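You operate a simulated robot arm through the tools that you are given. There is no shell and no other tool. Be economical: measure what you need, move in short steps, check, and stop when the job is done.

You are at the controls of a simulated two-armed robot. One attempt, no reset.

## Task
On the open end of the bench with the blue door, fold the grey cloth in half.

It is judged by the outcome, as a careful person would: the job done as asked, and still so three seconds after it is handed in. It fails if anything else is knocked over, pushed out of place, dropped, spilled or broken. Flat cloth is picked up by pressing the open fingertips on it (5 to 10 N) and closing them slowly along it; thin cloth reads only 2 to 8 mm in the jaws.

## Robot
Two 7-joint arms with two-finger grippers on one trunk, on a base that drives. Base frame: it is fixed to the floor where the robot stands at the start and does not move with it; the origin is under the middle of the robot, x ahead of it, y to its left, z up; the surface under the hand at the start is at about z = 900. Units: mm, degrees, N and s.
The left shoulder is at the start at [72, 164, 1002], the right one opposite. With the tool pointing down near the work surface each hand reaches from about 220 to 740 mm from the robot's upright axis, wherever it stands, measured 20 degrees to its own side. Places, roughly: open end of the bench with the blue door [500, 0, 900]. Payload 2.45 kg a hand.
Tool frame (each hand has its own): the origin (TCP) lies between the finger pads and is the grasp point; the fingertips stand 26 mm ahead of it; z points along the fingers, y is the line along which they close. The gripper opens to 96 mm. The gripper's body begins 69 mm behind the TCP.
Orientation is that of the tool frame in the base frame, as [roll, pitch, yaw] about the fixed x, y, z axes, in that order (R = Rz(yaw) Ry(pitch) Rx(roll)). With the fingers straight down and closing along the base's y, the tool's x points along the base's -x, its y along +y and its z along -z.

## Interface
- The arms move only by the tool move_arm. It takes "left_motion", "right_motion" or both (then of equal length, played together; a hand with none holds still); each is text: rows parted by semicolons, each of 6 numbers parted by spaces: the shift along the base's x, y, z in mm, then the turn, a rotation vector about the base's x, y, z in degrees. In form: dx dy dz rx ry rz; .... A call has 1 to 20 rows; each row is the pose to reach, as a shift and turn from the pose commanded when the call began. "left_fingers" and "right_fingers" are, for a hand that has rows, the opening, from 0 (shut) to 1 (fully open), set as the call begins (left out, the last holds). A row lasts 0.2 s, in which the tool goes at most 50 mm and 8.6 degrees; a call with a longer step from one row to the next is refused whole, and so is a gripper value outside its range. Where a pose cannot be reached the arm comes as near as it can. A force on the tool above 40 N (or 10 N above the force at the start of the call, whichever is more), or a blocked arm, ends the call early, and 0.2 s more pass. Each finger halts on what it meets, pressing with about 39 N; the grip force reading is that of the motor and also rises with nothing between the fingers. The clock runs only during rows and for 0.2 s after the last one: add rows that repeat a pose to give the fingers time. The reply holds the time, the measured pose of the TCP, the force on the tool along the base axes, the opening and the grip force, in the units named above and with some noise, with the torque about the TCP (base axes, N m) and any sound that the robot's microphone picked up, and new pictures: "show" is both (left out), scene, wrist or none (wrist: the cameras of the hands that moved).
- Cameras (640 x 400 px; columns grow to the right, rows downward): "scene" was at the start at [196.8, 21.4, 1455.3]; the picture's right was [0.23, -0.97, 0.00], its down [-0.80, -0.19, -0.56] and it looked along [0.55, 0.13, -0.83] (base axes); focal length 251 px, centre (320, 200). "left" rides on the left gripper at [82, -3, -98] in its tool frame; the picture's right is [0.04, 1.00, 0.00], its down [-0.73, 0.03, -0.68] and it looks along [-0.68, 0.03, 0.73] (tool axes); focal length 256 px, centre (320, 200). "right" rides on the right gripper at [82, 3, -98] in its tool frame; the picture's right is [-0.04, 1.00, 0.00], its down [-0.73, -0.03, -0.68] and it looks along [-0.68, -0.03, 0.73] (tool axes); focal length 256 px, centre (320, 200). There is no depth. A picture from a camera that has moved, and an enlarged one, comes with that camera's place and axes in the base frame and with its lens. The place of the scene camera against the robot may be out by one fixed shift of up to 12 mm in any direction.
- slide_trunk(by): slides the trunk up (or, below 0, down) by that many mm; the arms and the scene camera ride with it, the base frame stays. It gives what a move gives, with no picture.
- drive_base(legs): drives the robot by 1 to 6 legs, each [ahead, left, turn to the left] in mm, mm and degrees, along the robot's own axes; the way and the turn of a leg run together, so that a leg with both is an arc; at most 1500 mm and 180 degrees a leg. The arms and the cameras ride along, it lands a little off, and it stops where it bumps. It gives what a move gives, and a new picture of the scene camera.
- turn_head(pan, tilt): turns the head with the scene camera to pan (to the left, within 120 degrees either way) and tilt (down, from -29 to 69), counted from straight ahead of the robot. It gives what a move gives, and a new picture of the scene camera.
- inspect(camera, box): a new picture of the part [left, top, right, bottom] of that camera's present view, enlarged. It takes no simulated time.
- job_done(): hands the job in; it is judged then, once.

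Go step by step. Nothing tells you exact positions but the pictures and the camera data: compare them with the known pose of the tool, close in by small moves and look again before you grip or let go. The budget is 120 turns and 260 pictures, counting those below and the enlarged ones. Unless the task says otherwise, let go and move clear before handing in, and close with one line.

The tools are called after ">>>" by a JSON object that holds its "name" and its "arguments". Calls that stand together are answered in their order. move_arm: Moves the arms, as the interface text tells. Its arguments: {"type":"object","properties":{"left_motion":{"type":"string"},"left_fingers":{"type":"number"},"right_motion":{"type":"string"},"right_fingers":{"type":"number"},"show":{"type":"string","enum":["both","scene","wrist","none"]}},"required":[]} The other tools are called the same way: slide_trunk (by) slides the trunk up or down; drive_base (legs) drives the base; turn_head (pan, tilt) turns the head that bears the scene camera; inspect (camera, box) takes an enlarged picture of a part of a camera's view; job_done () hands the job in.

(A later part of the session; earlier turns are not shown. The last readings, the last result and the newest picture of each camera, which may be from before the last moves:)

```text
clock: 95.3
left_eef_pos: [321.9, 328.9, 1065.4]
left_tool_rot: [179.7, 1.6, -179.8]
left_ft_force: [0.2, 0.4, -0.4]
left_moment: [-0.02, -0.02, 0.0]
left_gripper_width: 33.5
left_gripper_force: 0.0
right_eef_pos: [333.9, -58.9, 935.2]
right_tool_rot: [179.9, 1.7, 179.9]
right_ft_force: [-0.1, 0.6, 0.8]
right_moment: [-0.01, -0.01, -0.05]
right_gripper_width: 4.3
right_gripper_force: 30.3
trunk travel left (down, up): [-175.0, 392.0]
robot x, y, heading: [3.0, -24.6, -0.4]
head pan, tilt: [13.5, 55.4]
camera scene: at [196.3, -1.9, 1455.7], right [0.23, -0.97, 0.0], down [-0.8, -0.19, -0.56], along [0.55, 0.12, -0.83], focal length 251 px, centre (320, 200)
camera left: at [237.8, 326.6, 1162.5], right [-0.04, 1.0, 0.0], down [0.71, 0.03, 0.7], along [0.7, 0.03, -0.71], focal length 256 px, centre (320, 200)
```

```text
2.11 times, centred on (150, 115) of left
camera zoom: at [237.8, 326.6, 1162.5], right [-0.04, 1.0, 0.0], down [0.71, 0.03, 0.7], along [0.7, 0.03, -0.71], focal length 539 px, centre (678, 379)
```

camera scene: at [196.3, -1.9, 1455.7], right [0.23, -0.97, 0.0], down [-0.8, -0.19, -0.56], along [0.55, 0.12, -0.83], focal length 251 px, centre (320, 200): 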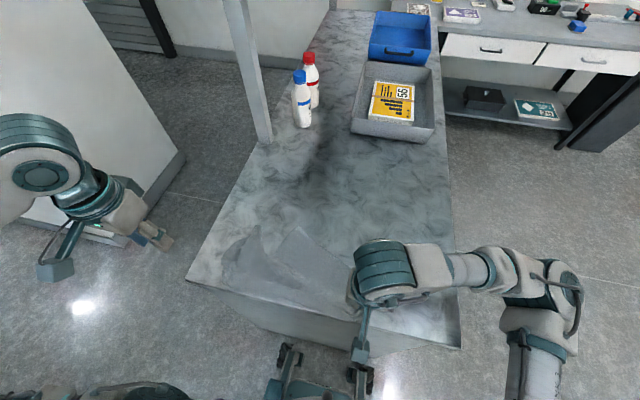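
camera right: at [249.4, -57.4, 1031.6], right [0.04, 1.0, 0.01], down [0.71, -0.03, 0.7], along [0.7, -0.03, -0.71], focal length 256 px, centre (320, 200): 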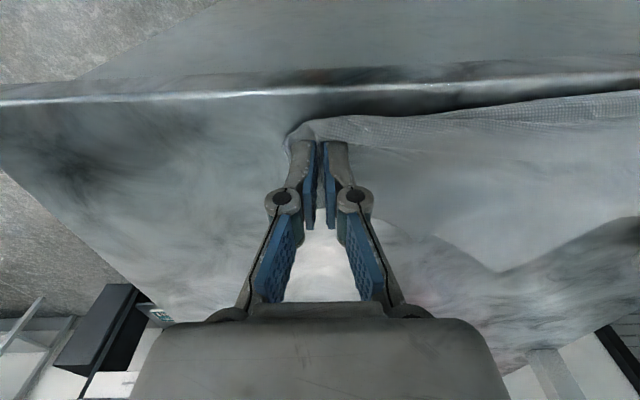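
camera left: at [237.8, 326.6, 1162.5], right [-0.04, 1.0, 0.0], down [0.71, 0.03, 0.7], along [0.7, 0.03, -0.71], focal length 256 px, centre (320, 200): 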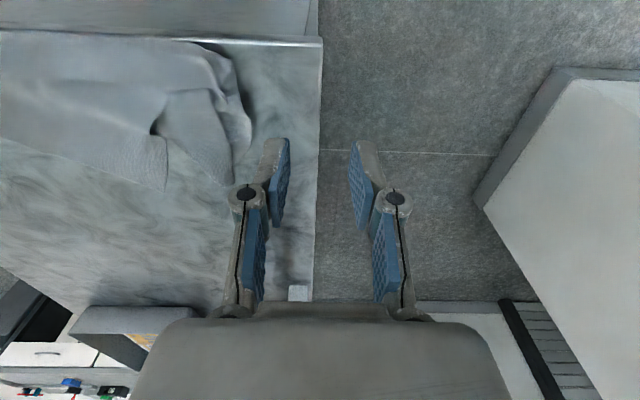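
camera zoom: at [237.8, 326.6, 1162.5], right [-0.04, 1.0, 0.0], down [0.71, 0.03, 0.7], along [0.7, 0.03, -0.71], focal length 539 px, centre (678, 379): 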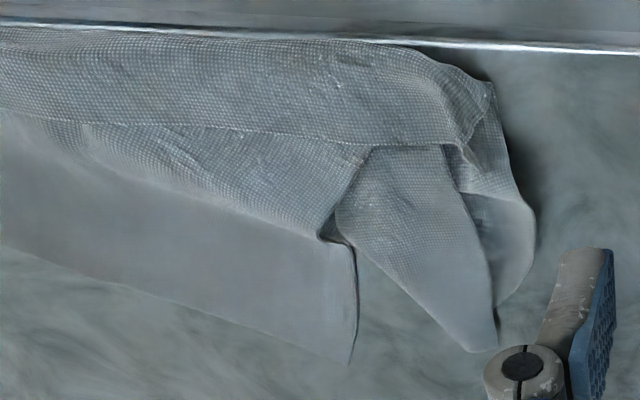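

Only the far-right corner (≈ 480, 118) and the near-right corner (in the right hand) are cleanly identifiable. Plan: hold the cloth by that right edge so the rest hangs free and untangles, then fold it while laying it down. I'll release the right hand, then strafe so both corners suit the arms.

>>> {"name": "move_arm", "arguments": {"right_motion": "0 0 -3 0 0 0;0 0 -3 0 0 0;0 0 15 0 0 0;0 0 50 0 0 0;0 0 90 0 0 0;0 0 120 0 0 0", "right_fingers": 0.35, "show": "none"}}

>>> {"name": "drive_base", "arguments": {"legs": [[0, -40, 0], [0, -40, 0]]}}

>>> {"name": "move_arm", "arguments": {"left_motion": "0 0 0 0 0 0;0 0 0 0 0 0;0 0 0 0 0 0;0 0 0 0 0 0;0 0 0 0 0 0;0 0 0 0 0 0;0 0 0 0 0 0;0 0 0 0 0 0;0 0 0 0 0 0;0 0 0 0 0 0;0 0 0 0 0 0;0 0 0 0 0 0;0 0 0 0 0 0;0 0 0 0 0 0;0 0 0 0 0 0;0 0 0 0 0 0;0 0 0 0 0 0;0 0 0 0 0 0;0 0 0 0 0 0;0 0 0 0 0 0", "show": "none"}}

>>> {"name": "move_arm", "arguments": {"right_motion": "0 0 0 0 0 0;0 0 0 0 0 0;0 0 0 0 0 0;0 0 0 0 0 0;0 0 0 0 0 0;0 0 0 0 0 0;0 0 0 0 0 0;0 0 0 0 0 0;0 0 0 0 0 0;0 0 0 0 0 0;0 0 0 0 0 0;0 0 0 0 0 0;0 0 0 0 0 0;0 0 0 0 0 0;0 0 0 0 0 0;0 0 0 0 0 0;0 0 0 0 0 0;0 0 0 0 0 0;0 0 0 0 0 0;0 0 0 0 0 0", "show": "both"}}

```text
clock: 96.8
left_eef_pos: [322.0, 326.7, 1066.8]
left_tool_rot: [179.6, 1.6, -179.9]
left_ft_force: [0.0, 0.1, 0.6]
left_moment: [0.02, 0.01, 0.01]
left_gripper_width: 33.5
left_gripper_force: 0.1
right_eef_pos: [334.2, -61.5, 1055.9]
right_tool_rot: [179.7, 1.7, 180.0]
right_ft_force: [0.5, 0.0, 0.1]
right_moment: [0.0, 0.0, -0.01]
right_gripper_width: 33.7
right_gripper_force: 0.0
trunk travel left (down, up): [-175.0, 392.0]
robot x, y, heading: [1.4, -28.1, -0.4]
head pan, tilt: [13.5, 55.4]
```

```text
clock: 98.1
left_eef_pos: [321.5, 234.3, 1069.6]
left_tool_rot: [179.0, 1.6, -179.8]
left_ft_force: [-0.2, 0.1, 0.5]
left_moment: [0.0, 0.0, 0.0]
left_gripper_width: 33.4
left_gripper_force: 0.0
right_eef_pos: [332.9, -152.7, 1055.4]
right_tool_rot: [179.3, 1.7, 179.8]
right_ft_force: [0.0, -0.8, -0.2]
right_moment: [0.02, 0.03, 0.01]
right_gripper_width: 33.7
right_gripper_force: 0.1
trunk travel left (down, up): [-175.0, 392.0]
robot x, y, heading: [0.9, -103.6, -0.3]
head pan, tilt: [13.5, 55.4]
camera scene: at [196.8, -103.8, 1455.7], right [0.23, -0.97, -0.01], down [-0.8, -0.18, -0.57], along [0.55, 0.14, -0.82], focal length 251 px, centre (320, 200)
```

scene: 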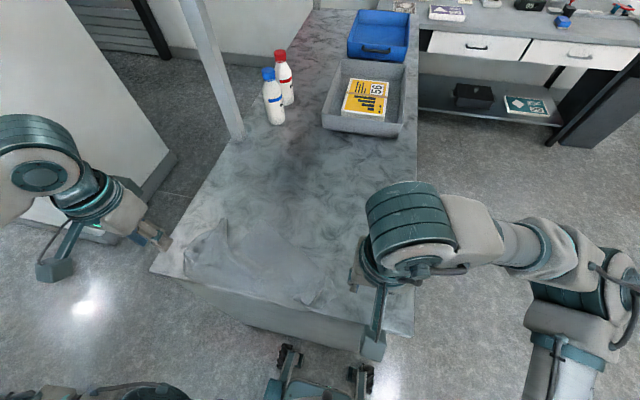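

```text
clock: 102.3
left_eef_pos: [318.7, 242.5, 1067.9]
left_tool_rot: [179.4, 1.9, -179.8]
left_ft_force: [-0.3, -0.2, 0.9]
left_moment: [-0.02, -0.02, 0.01]
left_gripper_width: 33.6
left_gripper_force: 0.0
right_eef_pos: [329.9, -145.3, 1055.6]
right_tool_rot: [179.6, 1.8, 180.0]
right_ft_force: [-0.2, 0.0, -0.6]
right_moment: [0.0, 0.04, -0.02]
right_gripper_width: 33.4
right_gripper_force: 0.0
trunk travel left (down, up): [-175.0, 392.0]
robot x, y, heading: [1.8, -109.5, -0.3]
head pan, tilt: [13.5, 55.4]
```

```text
clock: 106.5
left_eef_pos: [319.5, 245.4, 1068.7]
left_tool_rot: [179.8, 1.7, -179.9]
left_ft_force: [-1.0, -0.2, 0.4]
left_moment: [0.02, -0.01, -0.01]
left_gripper_width: 33.5
left_gripper_force: 0.0
right_eef_pos: [328.9, -143.2, 1056.0]
right_tool_rot: [179.9, 1.8, 179.9]
right_ft_force: [0.7, 0.6, -0.7]
right_moment: [0.03, 0.0, 0.0]
right_gripper_width: 33.7
right_gripper_force: 0.0
trunk travel left (down, up): [-175.0, 392.0]
robot x, y, heading: [-1.4, -109.4, -0.6]
head pan, tilt: [13.5, 55.4]
camera scene: at [196.7, -87.2, 1455.6], right [0.23, -0.97, 0.0], down [-0.8, -0.19, -0.56], along [0.55, 0.13, -0.83], focal length 251 px, centre (320, 200)
camera right: at [244.6, -138.3, 1152.2], right [0.04, 1.0, 0.0], down [0.71, -0.03, 0.7], along [0.7, -0.03, -0.71], focal length 256 px, centre (320, 200)
```

scene: 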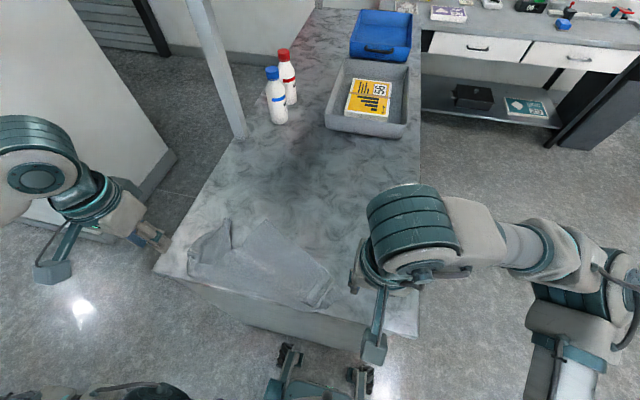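
right: 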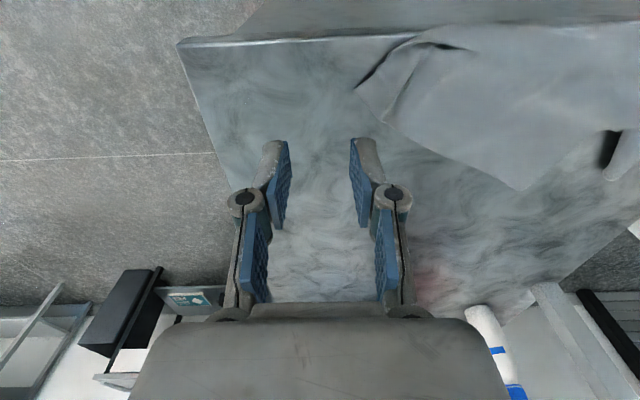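

>>> {"name": "inspect", "arguments": {"camera": "right", "box": [330, 0, 640, 200]}}

```text
2.00 times, centred on (485, 100) of right
camera zoom: at [244.6, -138.3, 1152.2], right [0.04, 1.0, 0.0], down [0.71, -0.03, 0.7], along [0.7, -0.03, -0.71], focal length 512 px, centre (-10, 400)
```

zoom: 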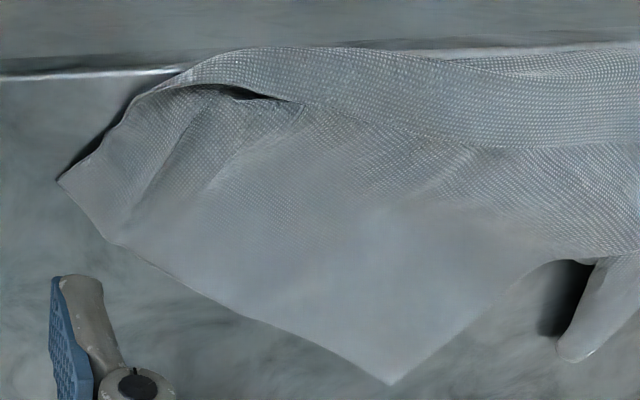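

Both right-edge corners are now flat single layers: near-right at (344, −109), far-right at (485, 122). I'll bring the hands above them.

>>> {"name": "move_arm", "arguments": {"left_motion": "23 -22 0 0 0 0;46 -44 0 0 0 0;69 -66 0 0 0 0;92 -88 -15 0 0 0;114 -110 -40 0 0 0;130 -126 -70 0 0 0;137 -133 -100 0 0 0;137 -133 -125 0 0 0;137 -133 -125 0 0 0", "right_motion": "2 12 0 0 0 0;4 24 0 0 0 0;6 36 0 0 0 0;8 48 -15 0 0 0;10 58 -40 0 0 0;12 67 -70 0 0 0;12 67 -95 0 0 0;12 67 -114 0 0 0;12 67 -114 0 0 0", "left_fingers": 0.3, "right_fingers": 0.32, "show": "wrist"}}

```text
clock: 108.5
left_eef_pos: [453.4, 114.2, 941.1]
left_tool_rot: [179.7, 1.8, -179.9]
left_ft_force: [0.1, 0.3, -0.1]
left_moment: [0.0, -0.03, 0.0]
left_gripper_width: 28.9
left_gripper_force: 0.0
right_eef_pos: [342.0, -74.5, 943.1]
right_tool_rot: [179.8, 1.9, 179.9]
right_ft_force: [0.1, -0.1, -0.3]
right_moment: [0.01, 0.0, 0.01]
right_gripper_width: 30.6
right_gripper_force: 0.0
trunk travel left (down, up): [-175.0, 392.0]
robot x, y, heading: [1.5, -107.4, -0.6]
head pan, tilt: [13.5, 55.4]
camera right: at [257.1, -70.4, 1038.8], right [0.04, 1.0, 0.0], down [0.71, -0.03, 0.7], along [0.7, -0.03, -0.71], focal length 256 px, centre (320, 200)
camera left: at [368.8, 110.4, 1037.7], right [-0.04, 1.0, 0.0], down [0.71, 0.03, 0.7], along [0.7, 0.03, -0.71], focal length 256 px, centre (320, 200)
```

right: 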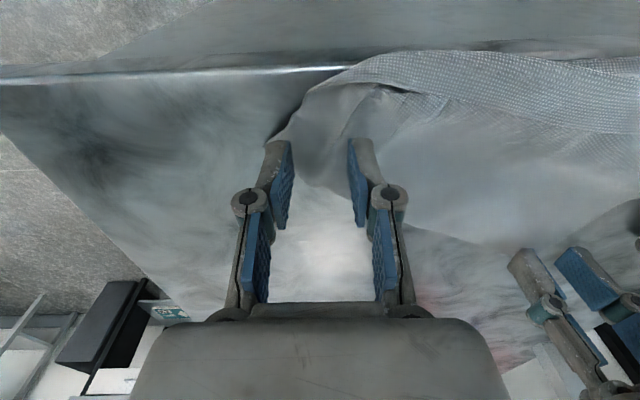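
left: 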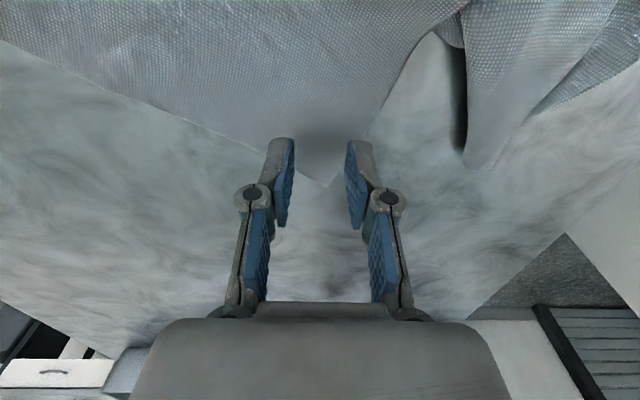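

>>> {"name": "move_arm", "arguments": {"left_motion": "-4 -1 -5 0 0 0;-4 -1 -9 0 0 0;-4 -1 -12 0 0 0", "right_motion": "-2 3 -5 0 0 0;-2 3 -11 0 0 0;-2 3 -14 0 0 0", "show": "none"}}

```text
clock: 109.3
left_eef_pos: [451.4, 112.3, 929.8]
left_tool_rot: [179.7, 1.8, -179.8]
left_ft_force: [0.5, -0.1, -0.6]
left_moment: [-0.01, 0.01, 0.02]
left_gripper_width: 29.1
left_gripper_force: 0.1
right_eef_pos: [341.2, -71.7, 928.1]
right_tool_rot: [179.8, 1.9, 179.9]
right_ft_force: [0.4, 0.7, -0.7]
right_moment: [-0.01, -0.02, 0.02]
right_gripper_width: 30.8
right_gripper_force: 0.1
trunk travel left (down, up): [-175.0, 392.0]
robot x, y, heading: [3.8, -107.7, -0.4]
head pan, tilt: [13.5, 55.4]
```

>>> {"name": "move_arm", "arguments": {"left_motion": "0 0 -1 0 0 0;0 0 -2 0 0 0", "right_motion": "0 0 -0.8 0 0 0;0 0 -1.5 0 0 0", "show": "none"}}

```text
clock: 109.9
left_eef_pos: [453.0, 111.4, 929.0]
left_tool_rot: [179.7, 1.8, -179.7]
left_ft_force: [-0.5, -0.1, -0.1]
left_moment: [0.01, 0.0, -0.03]
left_gripper_width: 29.1
left_gripper_force: 0.1
right_eef_pos: [339.2, -71.1, 927.4]
right_tool_rot: [179.8, 1.9, 179.9]
right_ft_force: [0.3, -0.3, 8.9]
right_moment: [-0.15, 0.13, 0.03]
right_gripper_width: 31.7
right_gripper_force: 0.2
trunk travel left (down, up): [-175.0, 392.0]
robot x, y, heading: [1.9, -101.2, -0.4]
head pan, tilt: [13.5, 55.4]
```

>>> {"name": "move_arm", "arguments": {"left_motion": "0 0 -0.6 0 0 0;0 0 -1.2 0 0 0", "right_motion": "0 0 0 0 0 0;0 0 0 0 0 0", "right_fingers": 0.25, "show": "none"}}

>>> {"name": "move_arm", "arguments": {"left_motion": "0 0 -0.3 0 0 0", "right_motion": "0 0 0 0 0 0", "right_fingers": 0.18, "show": "wrist"}}

```text
clock: 110.5
left_eef_pos: [451.5, 111.4, 929.1]
left_tool_rot: [179.6, 1.7, -179.8]
left_ft_force: [0.2, -1.0, 1.9]
left_moment: [0.01, -0.01, -0.02]
left_gripper_width: 28.9
left_gripper_force: 0.0
right_eef_pos: [338.4, -71.5, 926.4]
right_tool_rot: [179.8, 1.9, 179.9]
right_ft_force: [-0.3, 1.0, 12.6]
right_moment: [0.08, 0.1, -0.01]
right_gripper_width: 23.0
right_gripper_force: 4.4
trunk travel left (down, up): [-175.0, 392.0]
robot x, y, heading: [-1.1, -109.8, -0.5]
head pan, tilt: [13.5, 55.4]
```

```text
clock: 110.9
left_eef_pos: [452.0, 110.9, 927.7]
left_tool_rot: [179.7, 1.8, -179.8]
left_ft_force: [-1.2, 0.3, 3.0]
left_moment: [-0.01, 0.04, -0.02]
left_gripper_width: 29.1
left_gripper_force: 0.0
right_eef_pos: [339.0, -71.9, 927.4]
right_tool_rot: [179.8, 1.9, 180.0]
right_ft_force: [0.0, 0.3, 13.6]
right_moment: [0.06, 0.07, -0.01]
right_gripper_width: 17.3
right_gripper_force: 0.1
trunk travel left (down, up): [-175.0, 392.0]
robot x, y, heading: [1.4, -108.3, -0.2]
head pan, tilt: [13.5, 55.4]
camera right: at [254.2, -68.0, 1023.1], right [0.04, 1.0, 0.0], down [0.71, -0.03, 0.7], along [0.7, -0.03, -0.71], focal length 256 px, centre (320, 200)
camera left: at [366.9, 108.5, 1023.6], right [-0.04, 1.0, 0.0], down [0.71, 0.03, 0.7], along [0.7, 0.03, -0.71], focal length 256 px, centre (320, 200)
```

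right: 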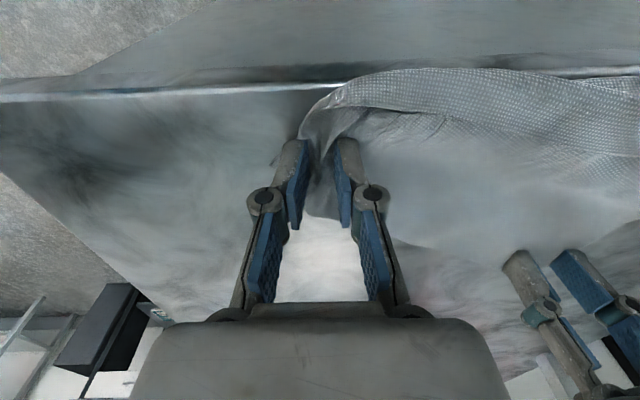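
left: 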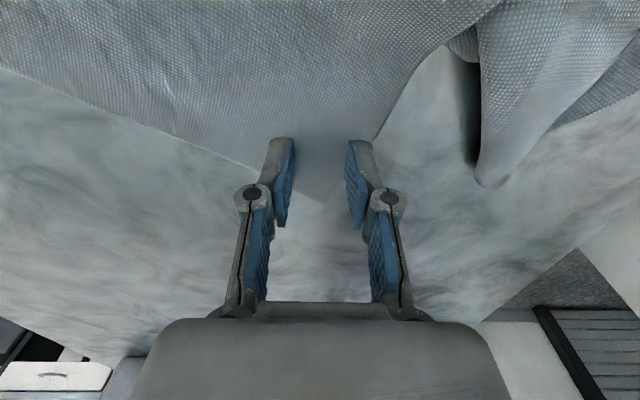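

Both look good, so I'll close the left in stages with slightly more pressure and finish closing the right.

>>> {"name": "move_arm", "arguments": {"left_motion": "0 0 -0.3 0 0 0", "right_motion": "0 0 0 0 0 0", "left_fingers": 0.24, "right_fingers": 0.1, "show": "none"}}

>>> {"name": "move_arm", "arguments": {"left_motion": "0 0 0 0 0 0", "right_motion": "0 0 0 0 0 0", "left_fingers": 0.17, "right_fingers": 0, "show": "none"}}

>>> {"name": "move_arm", "arguments": {"left_motion": "0 0 0 0 0 0", "right_motion": "0 0 0 0 0 0", "left_fingers": 0.1, "right_fingers": 0, "show": "none"}}

>>> {"name": "move_arm", "arguments": {"left_motion": "0 0 0 0 0 0;0 0 0 0 0 0", "right_motion": "0 0 0 0 0 0;0 0 0 0 0 0", "left_fingers": 0, "right_fingers": 0, "show": "wrist"}}

```text
clock: 111.3
left_eef_pos: [452.6, 112.1, 927.9]
left_tool_rot: [179.6, 1.8, -179.8]
left_ft_force: [-0.2, -0.8, 5.7]
left_moment: [0.08, 0.05, 0.03]
left_gripper_width: 22.9
left_gripper_force: 0.0
right_eef_pos: [339.2, -73.2, 927.4]
right_tool_rot: [179.8, 1.8, 180.0]
right_ft_force: [1.3, 1.4, 11.7]
right_moment: [0.03, 0.13, 0.0]
right_gripper_width: 8.7
right_gripper_force: 0.0
trunk travel left (down, up): [-175.0, 392.0]
robot x, y, heading: [-2.4, -105.4, -0.6]
head pan, tilt: [13.5, 55.4]
```

```text
clock: 111.7
left_eef_pos: [450.6, 111.6, 927.0]
left_tool_rot: [179.6, 1.8, -179.8]
left_ft_force: [0.3, -0.5, 8.4]
left_moment: [0.0, 0.07, -0.01]
left_gripper_width: 15.3
left_gripper_force: 0.2
right_eef_pos: [338.7, -71.9, 927.0]
right_tool_rot: [179.9, 1.9, 179.8]
right_ft_force: [0.0, 2.1, 9.8]
right_moment: [-0.01, 0.12, -0.01]
right_gripper_width: 2.4
right_gripper_force: 32.8
trunk travel left (down, up): [-175.0, 392.0]
robot x, y, heading: [-0.3, -108.5, -0.4]
head pan, tilt: [13.5, 55.4]
```

```text
clock: 112.1
left_eef_pos: [452.2, 111.7, 926.8]
left_tool_rot: [179.6, 1.8, -179.8]
left_ft_force: [0.3, -1.1, 6.7]
left_moment: [0.04, 0.11, -0.02]
left_gripper_width: 8.6
left_gripper_force: 0.0
right_eef_pos: [339.0, -73.2, 927.0]
right_tool_rot: [179.7, 1.9, 179.9]
right_ft_force: [1.0, 0.1, 5.6]
right_moment: [-0.09, 0.04, 0.0]
right_gripper_width: 4.5
right_gripper_force: 37.8
trunk travel left (down, up): [-175.0, 392.0]
robot x, y, heading: [1.4, -104.2, -0.4]
head pan, tilt: [13.5, 55.4]
```

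```text
clock: 112.7
left_eef_pos: [452.6, 110.8, 926.3]
left_tool_rot: [179.7, 1.8, -179.8]
left_ft_force: [-0.7, -0.8, 5.2]
left_moment: [-0.03, 0.01, -0.02]
left_gripper_width: 1.1
left_gripper_force: 29.3
right_eef_pos: [339.3, -72.3, 927.0]
right_tool_rot: [179.8, 2.0, 179.8]
right_ft_force: [0.3, 0.3, 5.1]
right_moment: [-0.02, 0.0, 0.01]
right_gripper_width: 5.5
right_gripper_force: 33.1
trunk travel left (down, up): [-175.0, 392.0]
robot x, y, heading: [8.0, -107.0, -0.4]
head pan, tilt: [13.5, 55.4]
camera right: at [254.4, -68.2, 1022.8], right [0.04, 1.0, 0.0], down [0.71, -0.03, 0.7], along [0.7, -0.03, -0.71], focal length 256 px, centre (320, 200)
camera left: at [367.3, 108.3, 1023.0], right [-0.04, 1.0, 0.0], down [0.71, 0.03, 0.7], along [0.7, 0.03, -0.71], focal length 256 px, centre (320, 200)
```

right: 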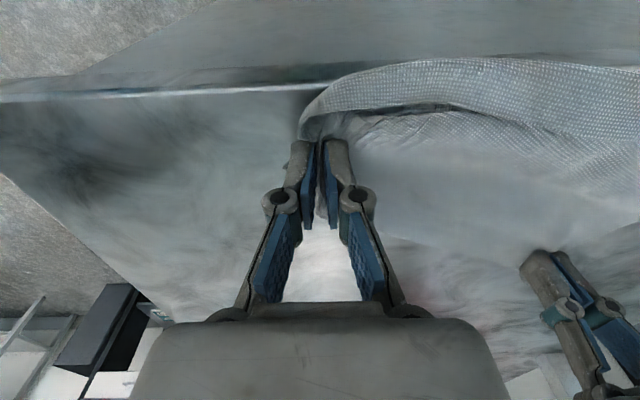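
left: 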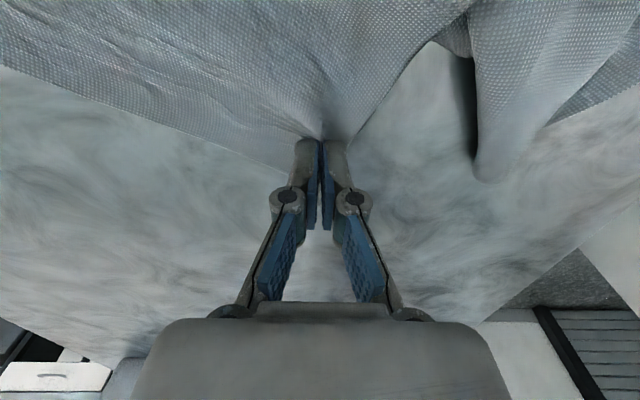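

Both corners of the right edge are pinched. Now I'll lift straight up to about z 1230, bringing the hands level along y so the rest hangs down and untangles.

>>> {"name": "move_arm", "arguments": {"left_motion": "0 0 15 0 0 0;0 3 40 0 0 0;-2 6 70 0 0 0;-5 10 105 0 0 0;-8 14 140 0 0 0;-12 19 175 0 0 0;-16 24 210 0 0 0;-19 29 245 0 0 0;-22 33 275 0 0 0;-22 36 300 0 0 0;-22 36 300 0 0 0;-22 36 300 0 0 0", "right_motion": "0 0 15 0 0 0;4 2 40 0 0 0;14 4 70 0 0 0;26 6 105 0 0 0;38 8 140 0 0 0;50 10 175 0 0 0;62 12 210 0 0 0;74 14 245 0 0 0;84 15 275 0 0 0;91 15 300 0 0 0;91 15 300 0 0 0;91 15 300 0 0 0", "show": "both"}}

>>> {"name": "inspect", "arguments": {"camera": "scene", "box": [120, 80, 460, 320]}}

```text
clock: 115.3
left_eef_pos: [429.9, 149.7, 1225.5]
left_tool_rot: [179.6, 1.7, -179.8]
left_ft_force: [1.2, -2.7, 2.1]
left_moment: [-0.08, 0.03, 0.0]
left_gripper_width: 1.4
left_gripper_force: 30.8
right_eef_pos: [431.0, -57.8, 1227.5]
right_tool_rot: [179.8, 1.8, 180.0]
right_ft_force: [0.8, 3.7, 0.1]
right_moment: [0.2, 0.04, 0.06]
right_gripper_width: 4.1
right_gripper_force: 38.1
trunk travel left (down, up): [-175.0, 392.0]
robot x, y, heading: [1.9, -107.2, -0.5]
head pan, tilt: [13.5, 55.4]
camera scene: at [197.5, -88.1, 1455.5], right [0.23, -0.97, 0.0], down [-0.8, -0.19, -0.56], along [0.55, 0.13, -0.83], focal length 251 px, centre (320, 200)
camera right: at [345.3, -54.5, 1323.3], right [0.04, 1.0, 0.01], down [0.71, -0.03, 0.7], along [0.7, -0.03, -0.71], focal length 256 px, centre (320, 200)
camera left: at [345.4, 146.1, 1321.1], right [-0.04, 1.0, 0.01], down [0.71, 0.03, 0.7], along [0.7, 0.04, -0.71], focal length 256 px, centre (320, 200)
```

scene: 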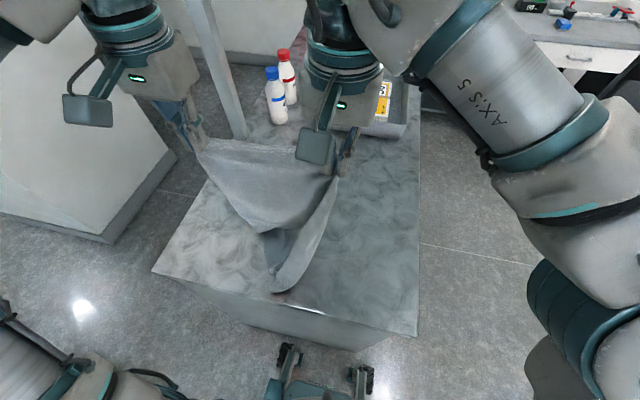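
right: 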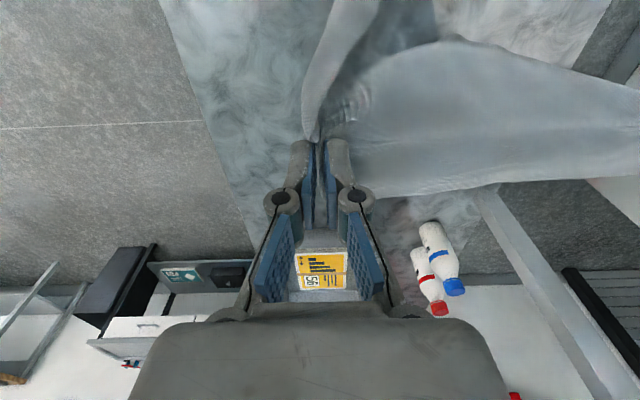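
left: 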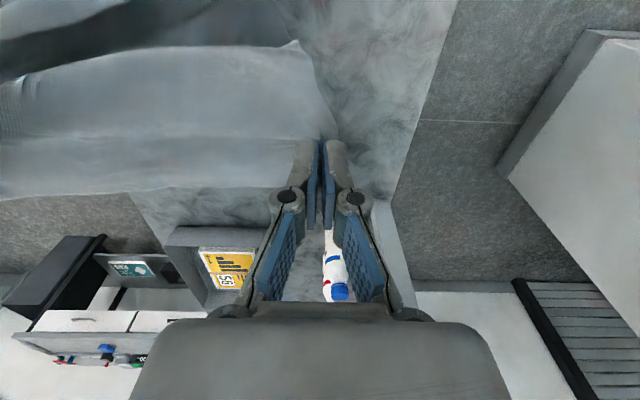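

```text
1.67 times, centred on (290, 200) of scene
camera zoom: at [197.5, -88.1, 1455.5], right [0.23, -0.97, 0.0], down [-0.8, -0.19, -0.56], along [0.55, 0.13, -0.83], focal length 418 px, centre (370, 200)
```

zoom: 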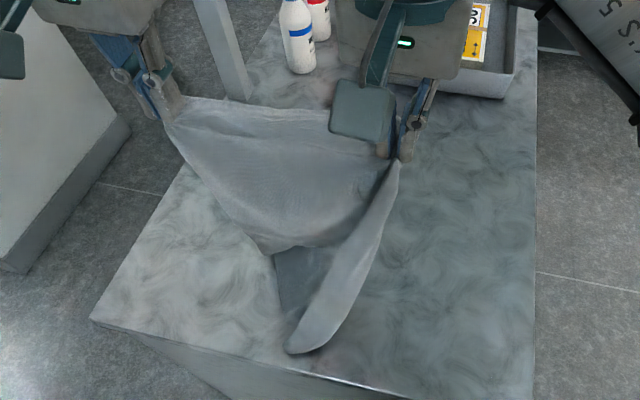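

It is hanging nearly free, with only the bottom still resting on the bench. I'll raise the trunk to lift it completely clear.

>>> {"name": "slide_trunk", "arguments": {"by": 130}}

>>> {"name": "move_arm", "arguments": {"left_motion": "0 1 0 0 0 0;0 2 0 0 0 0;0 2 0 0 0 0;0 2 0 0 0 0;0 2 0 0 0 0", "right_motion": "0 0 0 0 0 0;0 0 0 0 0 0;0 0 0 0 0 0;0 0 0 0 0 0;0 0 0 0 0 0", "show": "both"}}

```text
clock: 116.9
left_eef_pos: [419.4, 149.2, 1363.5]
left_tool_rot: [179.8, 3.2, -179.8]
left_ft_force: [0.7, -1.3, -0.7]
left_moment: [-0.02, 0.0, 0.01]
left_gripper_width: 4.1
left_gripper_force: 37.3
right_eef_pos: [432.9, -57.0, 1355.9]
right_tool_rot: [179.8, 1.7, 179.9]
right_ft_force: [-0.8, -0.6, 2.1]
right_moment: [-0.08, -0.04, -0.02]
right_gripper_width: 1.7
right_gripper_force: 31.3
trunk travel left (down, up): [-305.0, 262.0]
robot x, y, heading: [1.5, -107.2, -0.6]
head pan, tilt: [13.5, 55.4]
```

```text
clock: 118.1
left_eef_pos: [418.9, 150.2, 1364.8]
left_tool_rot: [179.8, 3.3, -179.8]
left_ft_force: [-0.5, -3.3, -3.4]
left_moment: [-0.15, 0.0, -0.03]
left_gripper_width: 3.1
left_gripper_force: 29.5
right_eef_pos: [431.1, -56.8, 1357.0]
right_tool_rot: [179.9, 1.7, 179.9]
right_ft_force: [0.2, 2.2, -1.0]
right_moment: [0.04, 0.02, 0.01]
right_gripper_width: 4.5
right_gripper_force: 33.1
trunk travel left (down, up): [-305.0, 262.0]
robot x, y, heading: [2.7, -107.3, -0.5]
head pan, tilt: [13.5, 55.4]
camera scene: at [97.9, -86.4, 1592.7], right [0.23, -0.97, 0.0], down [-0.8, -0.19, -0.56], along [0.55, 0.13, -0.83], focal length 251 px, centre (320, 200)
camera right: at [346.4, -52.7, 1452.8], right [0.04, 1.0, 0.0], down [0.71, -0.03, 0.7], along [0.7, -0.03, -0.71], focal length 256 px, centre (320, 200)
camera left: at [332.4, 147.3, 1458.6], right [-0.04, 1.0, 0.0], down [0.69, 0.03, 0.72], along [0.72, 0.03, -0.69], focal length 256 px, centre (320, 200)
```

scene: 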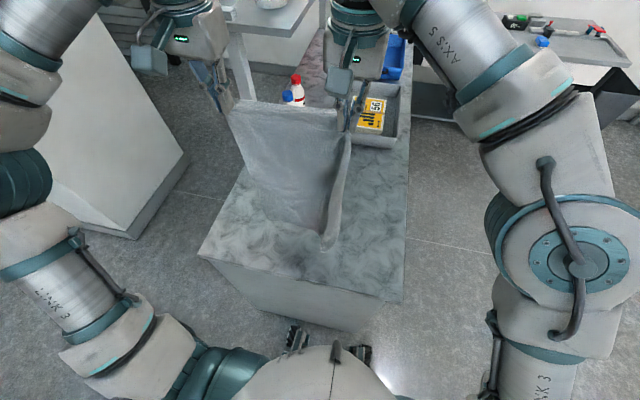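
right: 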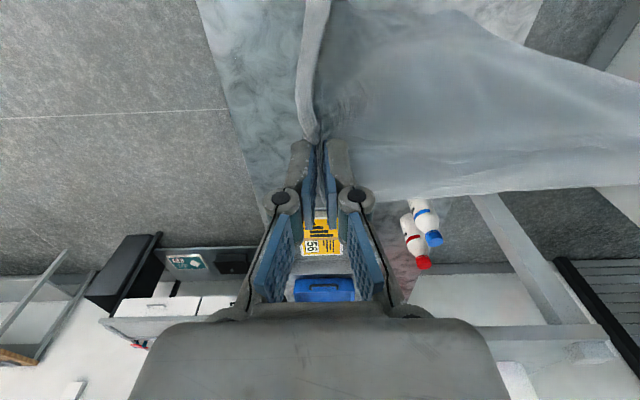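
left: 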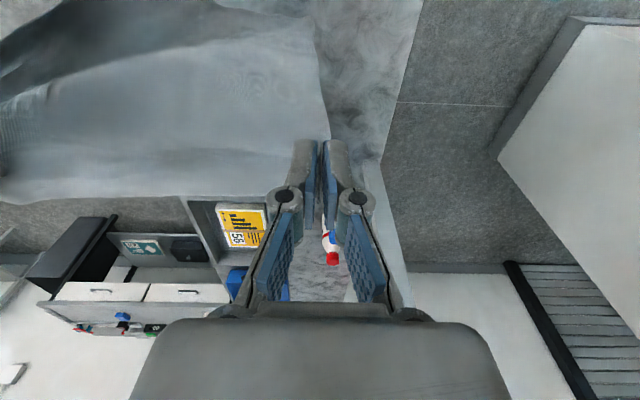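

Now it hangs as a nearly clean rectangle. I'll look closer before laying it down.

>>> {"name": "inspect", "arguments": {"camera": "scene", "box": [190, 60, 400, 270]}}

```text
1.90 times, centred on (295, 165) of scene
camera zoom: at [97.9, -86.4, 1592.7], right [0.23, -0.97, 0.0], down [-0.8, -0.19, -0.56], along [0.55, 0.13, -0.83], focal length 478 px, centre (368, 267)
```

zoom: 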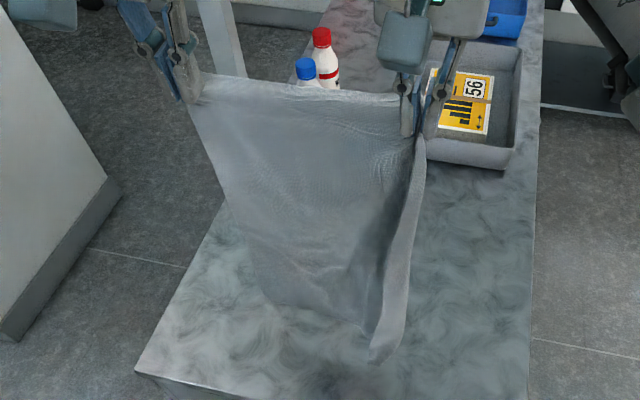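

The cloth hangs as a rectangle, except for a narrow strip curled toward me below the right hand. Yawing the right hand should swing that strip out sideways, so I'll try that.

>>> {"name": "move_arm", "arguments": {"right_motion": "0 0 0 0 0 8;0 0 0 0 0 16;0 0 0 0 0 24;0 0 0 0 0 32;0 0 0 0 0 40;0 0 0 0 0 48;0 0 0 0 0 56;0 0 0 0 0 64;0 0 0 0 0 72;0 0 0 0 0 80;0 0 0 0 0 80;0 0 0 0 0 80;0 0 0 0 0 80", "show": "scene"}}

>>> {"name": "inspect", "arguments": {"camera": "scene", "box": [190, 60, 400, 270]}}

```text
clock: 120.9
left_eef_pos: [419.5, 151.1, 1364.6]
left_tool_rot: [179.8, 3.3, -179.6]
left_ft_force: [0.1, 6.2, 2.3]
left_moment: [0.37, 0.06, 0.05]
left_gripper_width: 3.4
left_gripper_force: 31.0
right_eef_pos: [350.2, -57.6, 1296.1]
right_tool_rot: [179.8, 1.9, -100.2]
right_ft_force: [0.8, 1.5, 0.9]
right_moment: [0.07, -0.03, 0.0]
right_gripper_width: 4.8
right_gripper_force: 36.7
right hand out of reach, approached as far as the arm can: row 6, 7, 8, 9, 10, 11, 12, 13
trunk travel left (down, up): [-305.0, 262.0]
robot x, y, heading: [3.8, -105.9, -0.4]
head pan, tilt: [13.5, 55.4]
camera scene: at [97.7, -86.4, 1592.7], right [0.23, -0.97, 0.0], down [-0.8, -0.19, -0.56], along [0.55, 0.13, -0.83], focal length 251 px, centre (320, 200)
```

scene: 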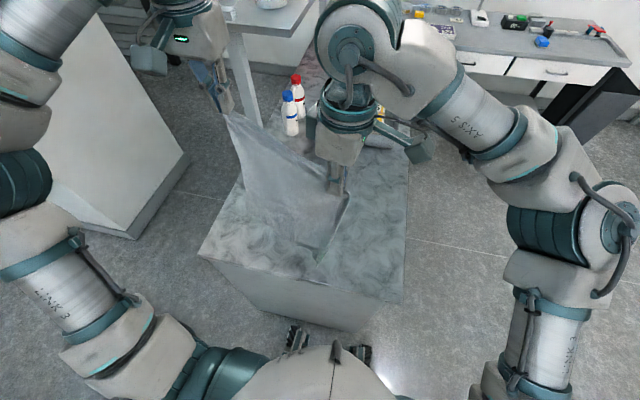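

```text
1.90 times, centred on (295, 165) of scene
camera zoom: at [97.7, -86.4, 1592.7], right [0.23, -0.97, 0.0], down [-0.8, -0.19, -0.56], along [0.55, 0.13, -0.83], focal length 478 px, centre (368, 267)
```

zoom: 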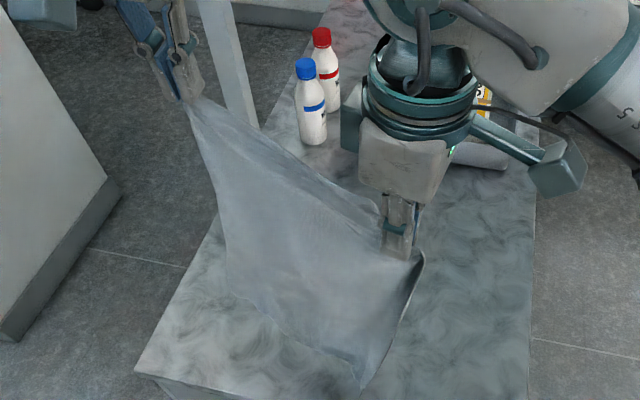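

That opened the strip well. Now I'll fold while laying down: the bottom edge rests at about x 390, and I'll move the hands outward (+x) while lowering, so the lower half lies on the bench pointing away.

>>> {"name": "move_arm", "arguments": {"left_motion": "10 0 -14 0 0 0;22 0 -28 0 0 0;36 0 -42 0 0 0;50 0 -56 0 0 0;62 0 -68 0 0 0;71 0 -78 0 0 0;71 0 -78 0 0 0", "right_motion": "24 0 0 0 0 -6;48 0 -2 0 0 -12;72 0 -4 0 0 -18;96 0 -6 0 0 -24;118 0 -8 0 0 -30;138 0 -10 0 0 -36;138 0 -10 0 0 -36", "show": "scene"}}

```text
clock: 122.5
left_eef_pos: [491.3, 151.2, 1287.2]
left_tool_rot: [179.8, 3.5, -179.7]
left_ft_force: [-0.1, 0.1, 1.3]
left_moment: [0.06, 0.0, 0.02]
left_gripper_width: 3.6
left_gripper_force: 30.3
right_eef_pos: [488.0, -57.8, 1288.0]
right_tool_rot: [179.7, 1.7, -136.1]
right_ft_force: [-0.5, 0.3, 0.0]
right_moment: [0.0, -0.03, -0.03]
right_gripper_width: 5.7
right_gripper_force: 39.0
trunk travel left (down, up): [-305.0, 262.0]
robot x, y, heading: [4.2, -107.4, -0.4]
head pan, tilt: [13.5, 55.4]
camera scene: at [98.5, -85.9, 1592.7], right [0.23, -0.97, 0.0], down [-0.8, -0.19, -0.56], along [0.55, 0.13, -0.83], focal length 251 px, centre (320, 200)
```

scene: 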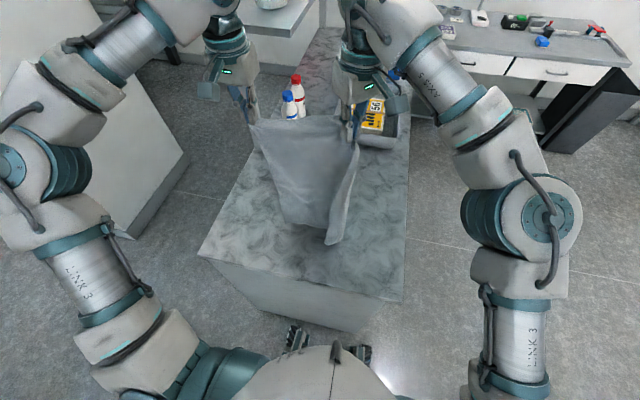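

>>> {"name": "move_arm", "arguments": {"left_motion": "15 0 -6 0 0 0;30 0 -12 0 0 0;45 0 -18 0 0 0;58 0 -24 0 0 0;58 0 -24 0 0 0", "right_motion": "15 0 -6 0 0 0;30 0 -12 0 0 0;45 0 -18 0 0 0;58 0 -24 0 0 0;58 0 -24 0 0 0", "show": "none"}}

>>> {"name": "slide_trunk", "arguments": {"by": -130}}

>>> {"name": "turn_head", "arguments": {"pan": 10, "tilt": 52}}

```text
clock: 123.7
left_eef_pos: [543.4, 152.0, 1260.9]
left_tool_rot: [179.9, 3.5, -179.9]
left_ft_force: [0.5, -1.4, -0.3]
left_moment: [0.1, -0.04, 0.02]
left_gripper_width: 0.9
left_gripper_force: 28.3
left hand out of reach, approached as far as the arm can: row 4, 5
right_eef_pos: [529.4, -61.6, 1251.7]
right_tool_rot: [179.8, 1.9, -136.1]
right_ft_force: [-0.3, 0.5, 1.2]
right_moment: [0.02, 0.04, -0.03]
right_gripper_width: 3.8
right_gripper_force: 30.7
right hand out of reach, approached as far as the arm can: row 2, 3, 4, 5
trunk travel left (down, up): [-305.0, 262.0]
robot x, y, heading: [-0.8, -104.1, -0.2]
head pan, tilt: [13.5, 55.4]
```

```text
clock: 125.3
left_eef_pos: [541.9, 152.0, 1131.0]
left_tool_rot: [179.7, 3.5, -179.7]
left_ft_force: [0.3, -2.5, 1.0]
left_moment: [-0.05, -0.02, 0.01]
left_gripper_width: 4.1
left_gripper_force: 37.9
right_eef_pos: [526.8, -63.8, 1123.1]
right_tool_rot: [179.7, 1.9, -136.1]
right_ft_force: [0.9, -1.8, 0.2]
right_moment: [-0.08, -0.09, 0.02]
right_gripper_width: 4.1
right_gripper_force: 36.5
trunk travel left (down, up): [-175.0, 392.0]
robot x, y, heading: [2.7, -106.4, -0.2]
head pan, tilt: [13.5, 55.4]
```

```text
clock: 125.9
left_eef_pos: [543.0, 153.3, 1130.4]
left_tool_rot: [179.8, 3.4, -179.7]
left_ft_force: [0.7, -1.2, 3.2]
left_moment: [-0.03, -0.02, -0.01]
left_gripper_width: 3.6
left_gripper_force: 31.3
right_eef_pos: [527.7, -63.2, 1121.1]
right_tool_rot: [179.8, 1.8, -136.1]
right_ft_force: [-0.8, 1.7, 1.5]
right_moment: [0.11, 0.06, 0.03]
right_gripper_width: 1.9
right_gripper_force: 31.1
trunk travel left (down, up): [-175.0, 392.0]
robot x, y, heading: [2.0, -104.5, -0.4]
head pan, tilt: [10.0, 52.0]
camera scene: at [202.5, -90.8, 1459.8], right [0.17, -0.99, 0.0], down [-0.78, -0.13, -0.61], along [0.6, 0.1, -0.79], focal length 251 px, centre (320, 200)
```

scene: 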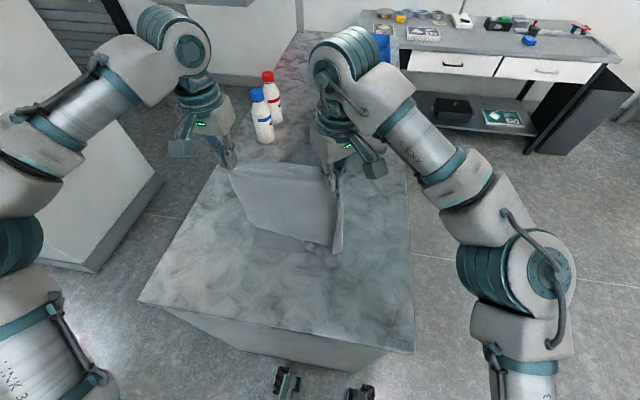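

>>> {"name": "inspect", "arguments": {"camera": "scene", "box": [200, 130, 380, 290]}}

```text
2.50 times, centred on (290, 210) of scene
camera zoom: at [202.5, -90.8, 1459.8], right [0.17, -0.99, 0.0], down [-0.78, -0.13, -0.61], along [0.6, 0.1, -0.79], focal length 628 px, centre (395, 175)
```

zoom: 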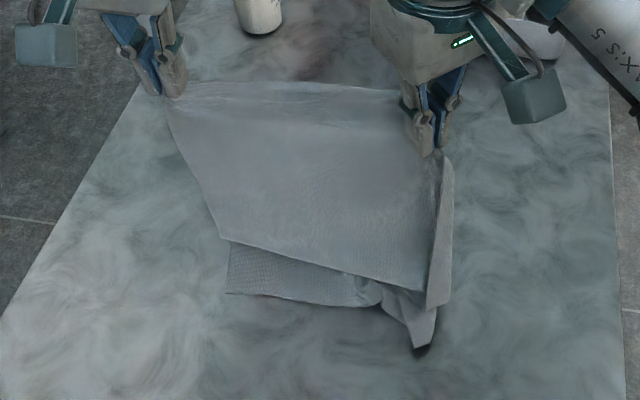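

A little slack buckled toward me because I dropped faster than I moved out. Moving the hands another ~60 mm outward at this height should take it up.

>>> {"name": "move_arm", "arguments": {"left_motion": "12 0 2 0 0 0;24 0 4 0 0 0;36 0 6 0 0 0;48 0 8 0 0 0;60 0 8 0 0 0;60 0 8 0 0 0", "right_motion": "15 0 4 0 0 0;30 0 8 0 0 0;45 0 12 0 0 0;60 0 16 0 0 0;74 0 18 0 0 0;74 0 18 0 0 0", "show": "scene"}}

>>> {"name": "inspect", "arguments": {"camera": "scene", "box": [200, 130, 380, 290]}}

```text
clock: 127.3
left_eef_pos: [581.7, 161.4, 1123.9]
left_tool_rot: [179.8, 3.4, -179.8]
left_ft_force: [0.1, -10.5, 1.2]
left_moment: [-0.23, 0.01, 0.11]
left_gripper_width: 2.7
left_gripper_force: 34.0
left hand out of reach, approached as far as the arm can: row 3, 4, 5, 6
right_eef_pos: [560.0, -68.1, 1120.9]
right_tool_rot: [179.7, 1.9, -136.1]
right_ft_force: [-0.2, 11.2, -0.1]
right_moment: [0.23, -0.03, 0.14]
right_gripper_width: 3.4
right_gripper_force: 32.2
right hand out of reach, approached as far as the arm can: row 3, 4, 5, 6
trunk travel left (down, up): [-175.0, 392.0]
robot x, y, heading: [-1.7, -107.3, -0.3]
head pan, tilt: [10.0, 52.0]
camera scene: at [203.2, -90.7, 1459.7], right [0.17, -0.99, 0.0], down [-0.78, -0.13, -0.61], along [0.6, 0.1, -0.79], focal length 251 px, centre (320, 200)
```

scene: 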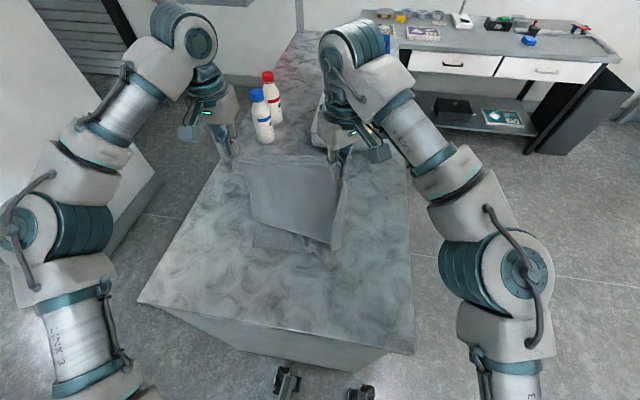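

```text
2.50 times, centred on (290, 210) of scene
camera zoom: at [203.2, -90.7, 1459.7], right [0.17, -0.99, 0.0], down [-0.78, -0.13, -0.61], along [0.6, 0.1, -0.79], focal length 628 px, centre (395, 175)
```

zoom: 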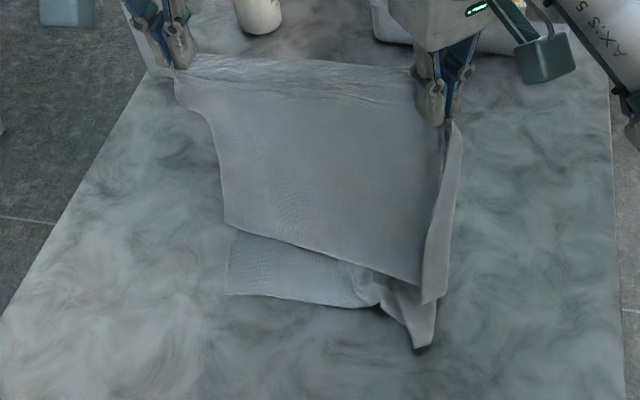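

The lower part has doubled slightly and there's not enough reach here. I'll lift it back to a free hang and land the bottom edge nearer the robot (x ≈ 350), where the whole fold fits.

>>> {"name": "move_arm", "arguments": {"left_motion": "-10 -5 15 0 0 0;-25 -7 35 0 0 0;-45 -8 55 0 0 0;-70 -8 70 0 0 0;-95 -8 82 0 0 0;-120 -8 92 0 0 0;-150 -8 100 0 0 0;-150 -8 100 0 0 0", "right_motion": "-5 4 15 0 0 0;-15 5 35 0 0 0;-30 6 55 0 0 0;-52 6 72 0 0 0;-76 6 84 0 0 0;-100 6 94 0 0 0;-128 6 102 0 0 0;-128 6 102 0 0 0", "show": "none"}}

>>> {"name": "slide_trunk", "arguments": {"by": 130}}

>>> {"name": "move_arm", "arguments": {"left_motion": "-15 0 0 0 0 0;-30 0 0 0 0 0;-45 0 0 0 0 0;-60 0 0 0 0 0;-60 0 0 0 0 0;-60 0 0 0 0 0;-60 0 0 0 0 0;-60 0 0 0 0 0", "right_motion": "-15 0 0 0 0 0;-30 0 0 0 0 0;-45 0 0 0 0 0;-60 0 0 0 0 0;-60 0 0 0 0 0;-60 0 0 0 0 0;-60 0 0 0 0 0;-60 0 0 0 0 0", "show": "scene"}}

```text
clock: 129.1
left_eef_pos: [433.1, 155.3, 1222.2]
left_tool_rot: [179.9, 3.2, -179.7]
left_ft_force: [1.3, -4.0, 0.9]
left_moment: [-0.12, -0.01, 0.07]
left_gripper_width: 2.5
left_gripper_force: 28.5
left hand out of reach, approached as far as the arm can: row 2, 3
right_eef_pos: [435.6, -62.8, 1219.2]
right_tool_rot: [179.7, 1.7, -136.0]
right_ft_force: [0.4, 2.5, -0.8]
right_moment: [0.05, 0.04, 0.01]
right_gripper_width: 2.5
right_gripper_force: 30.6
right hand out of reach, approached as far as the arm can: row 1, 2, 3
trunk travel left (down, up): [-175.0, 392.0]
robot x, y, heading: [-0.3, -105.3, -0.4]
head pan, tilt: [10.0, 52.0]
```

```text
clock: 130.7
left_eef_pos: [432.9, 156.3, 1353.4]
left_tool_rot: [179.7, 3.2, -179.8]
left_ft_force: [-0.4, -3.2, 4.2]
left_moment: [-0.13, 0.02, 0.03]
left_gripper_width: 0.9
left_gripper_force: 29.5
right_eef_pos: [433.2, -63.5, 1352.4]
right_tool_rot: [179.7, 1.7, -136.1]
right_ft_force: [0.7, 3.0, 1.3]
right_moment: [0.05, 0.02, 0.09]
right_gripper_width: 2.2
right_gripper_force: 29.9
trunk travel left (down, up): [-305.0, 262.0]
robot x, y, heading: [2.3, -106.4, -0.4]
head pan, tilt: [10.0, 52.0]
```

```text
clock: 132.5
left_eef_pos: [372.1, 155.9, 1353.8]
left_tool_rot: [179.8, 3.3, -179.8]
left_ft_force: [1.7, -3.1, -1.6]
left_moment: [-0.02, 0.01, 0.0]
left_gripper_width: 3.7
left_gripper_force: 36.9
right_eef_pos: [372.2, -66.1, 1352.7]
right_tool_rot: [179.7, 1.8, -136.1]
right_ft_force: [-0.1, 1.5, 2.0]
right_moment: [0.06, 0.11, 0.05]
right_gripper_width: 2.1
right_gripper_force: 29.2
trunk travel left (down, up): [-305.0, 262.0]
robot x, y, heading: [3.2, -108.7, -0.4]
head pan, tilt: [10.0, 52.0]
camera scene: at [102.0, -90.5, 1597.0], right [0.17, -0.99, 0.0], down [-0.78, -0.13, -0.61], along [0.6, 0.1, -0.79], focal length 251 px, centre (320, 200)
```

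scene: 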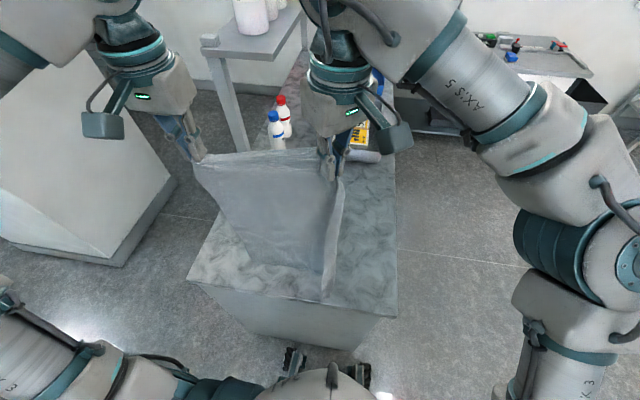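

It hangs cleanly again, with the bottom edge just touching near x ≈ 340. Now I'll do the slow diagonal lowering (down and away) to lay the lower half on the bench without slack.

>>> {"name": "move_arm", "arguments": {"left_motion": "9 0 -14 0 0 0;18 0 -28 0 0 0;28 0 -42 0 0 0;38 0 -56 0 0 0;48 0 -70 0 0 0;59 0 -84 0 0 0;70 0 -98 0 0 0;81 0 -112 0 0 0;92 0 -126 0 0 0;103 0 -140 0 0 0;114 0 -154 0 0 0;125 0 -168 0 0 0;136 0 -182 0 0 0;147 0 -196 0 0 0;158 0 -210 0 0 0;165 0 -222 0 0 0;165 0 -222 0 0 0", "right_motion": "9 0 -14 0 0 0;18 0 -28 0 0 0;28 0 -42 0 0 0;38 0 -56 0 0 0;48 0 -70 0 0 0;59 0 -84 0 0 0;70 0 -98 0 0 0;81 0 -112 0 0 0;92 0 -126 0 0 0;103 0 -140 0 0 0;114 0 -154 0 0 0;125 0 -168 0 0 0;136 0 -182 0 0 0;147 0 -196 0 0 0;158 0 -210 0 0 0;165 0 -222 0 0 0;165 0 -222 0 0 0", "show": "scene"}}

>>> {"name": "inspect", "arguments": {"camera": "scene", "box": [180, 100, 400, 300]}}

```text
clock: 136.1
left_eef_pos: [537.9, 157.1, 1129.9]
left_tool_rot: [179.8, 3.4, -179.8]
left_ft_force: [0.6, -0.1, -0.8]
left_moment: [0.02, -0.01, 0.03]
left_gripper_width: 4.6
left_gripper_force: 36.5
right_eef_pos: [536.4, -64.4, 1131.0]
right_tool_rot: [179.8, 2.0, -136.2]
right_ft_force: [-0.1, 1.2, 0.0]
right_moment: [0.01, 0.0, 0.03]
right_gripper_width: 4.0
right_gripper_force: 31.2
trunk travel left (down, up): [-305.0, 262.0]
robot x, y, heading: [5.0, -105.1, -0.2]
head pan, tilt: [10.0, 52.0]
camera scene: at [102.9, -90.0, 1597.1], right [0.17, -0.99, 0.0], down [-0.78, -0.13, -0.61], along [0.6, 0.1, -0.79], focal length 251 px, centre (320, 200)
```

scene: 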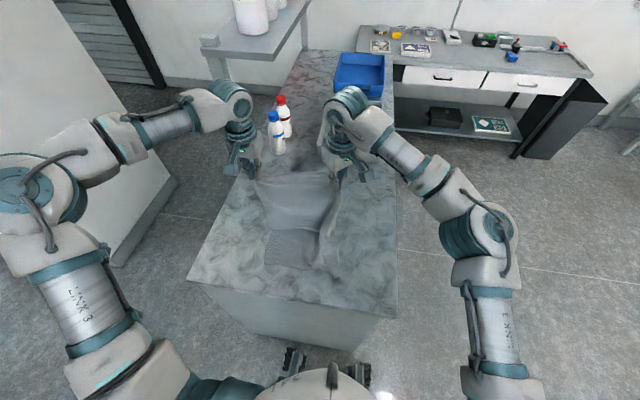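

```text
2.00 times, centred on (290, 200) of scene
camera zoom: at [102.9, -90.0, 1597.1], right [0.17, -0.99, 0.0], down [-0.78, -0.13, -0.61], along [0.6, 0.1, -0.79], focal length 502 px, centre (380, 200)
```

zoom: 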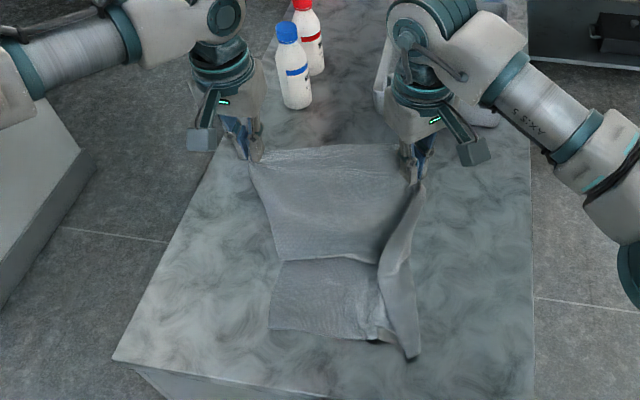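

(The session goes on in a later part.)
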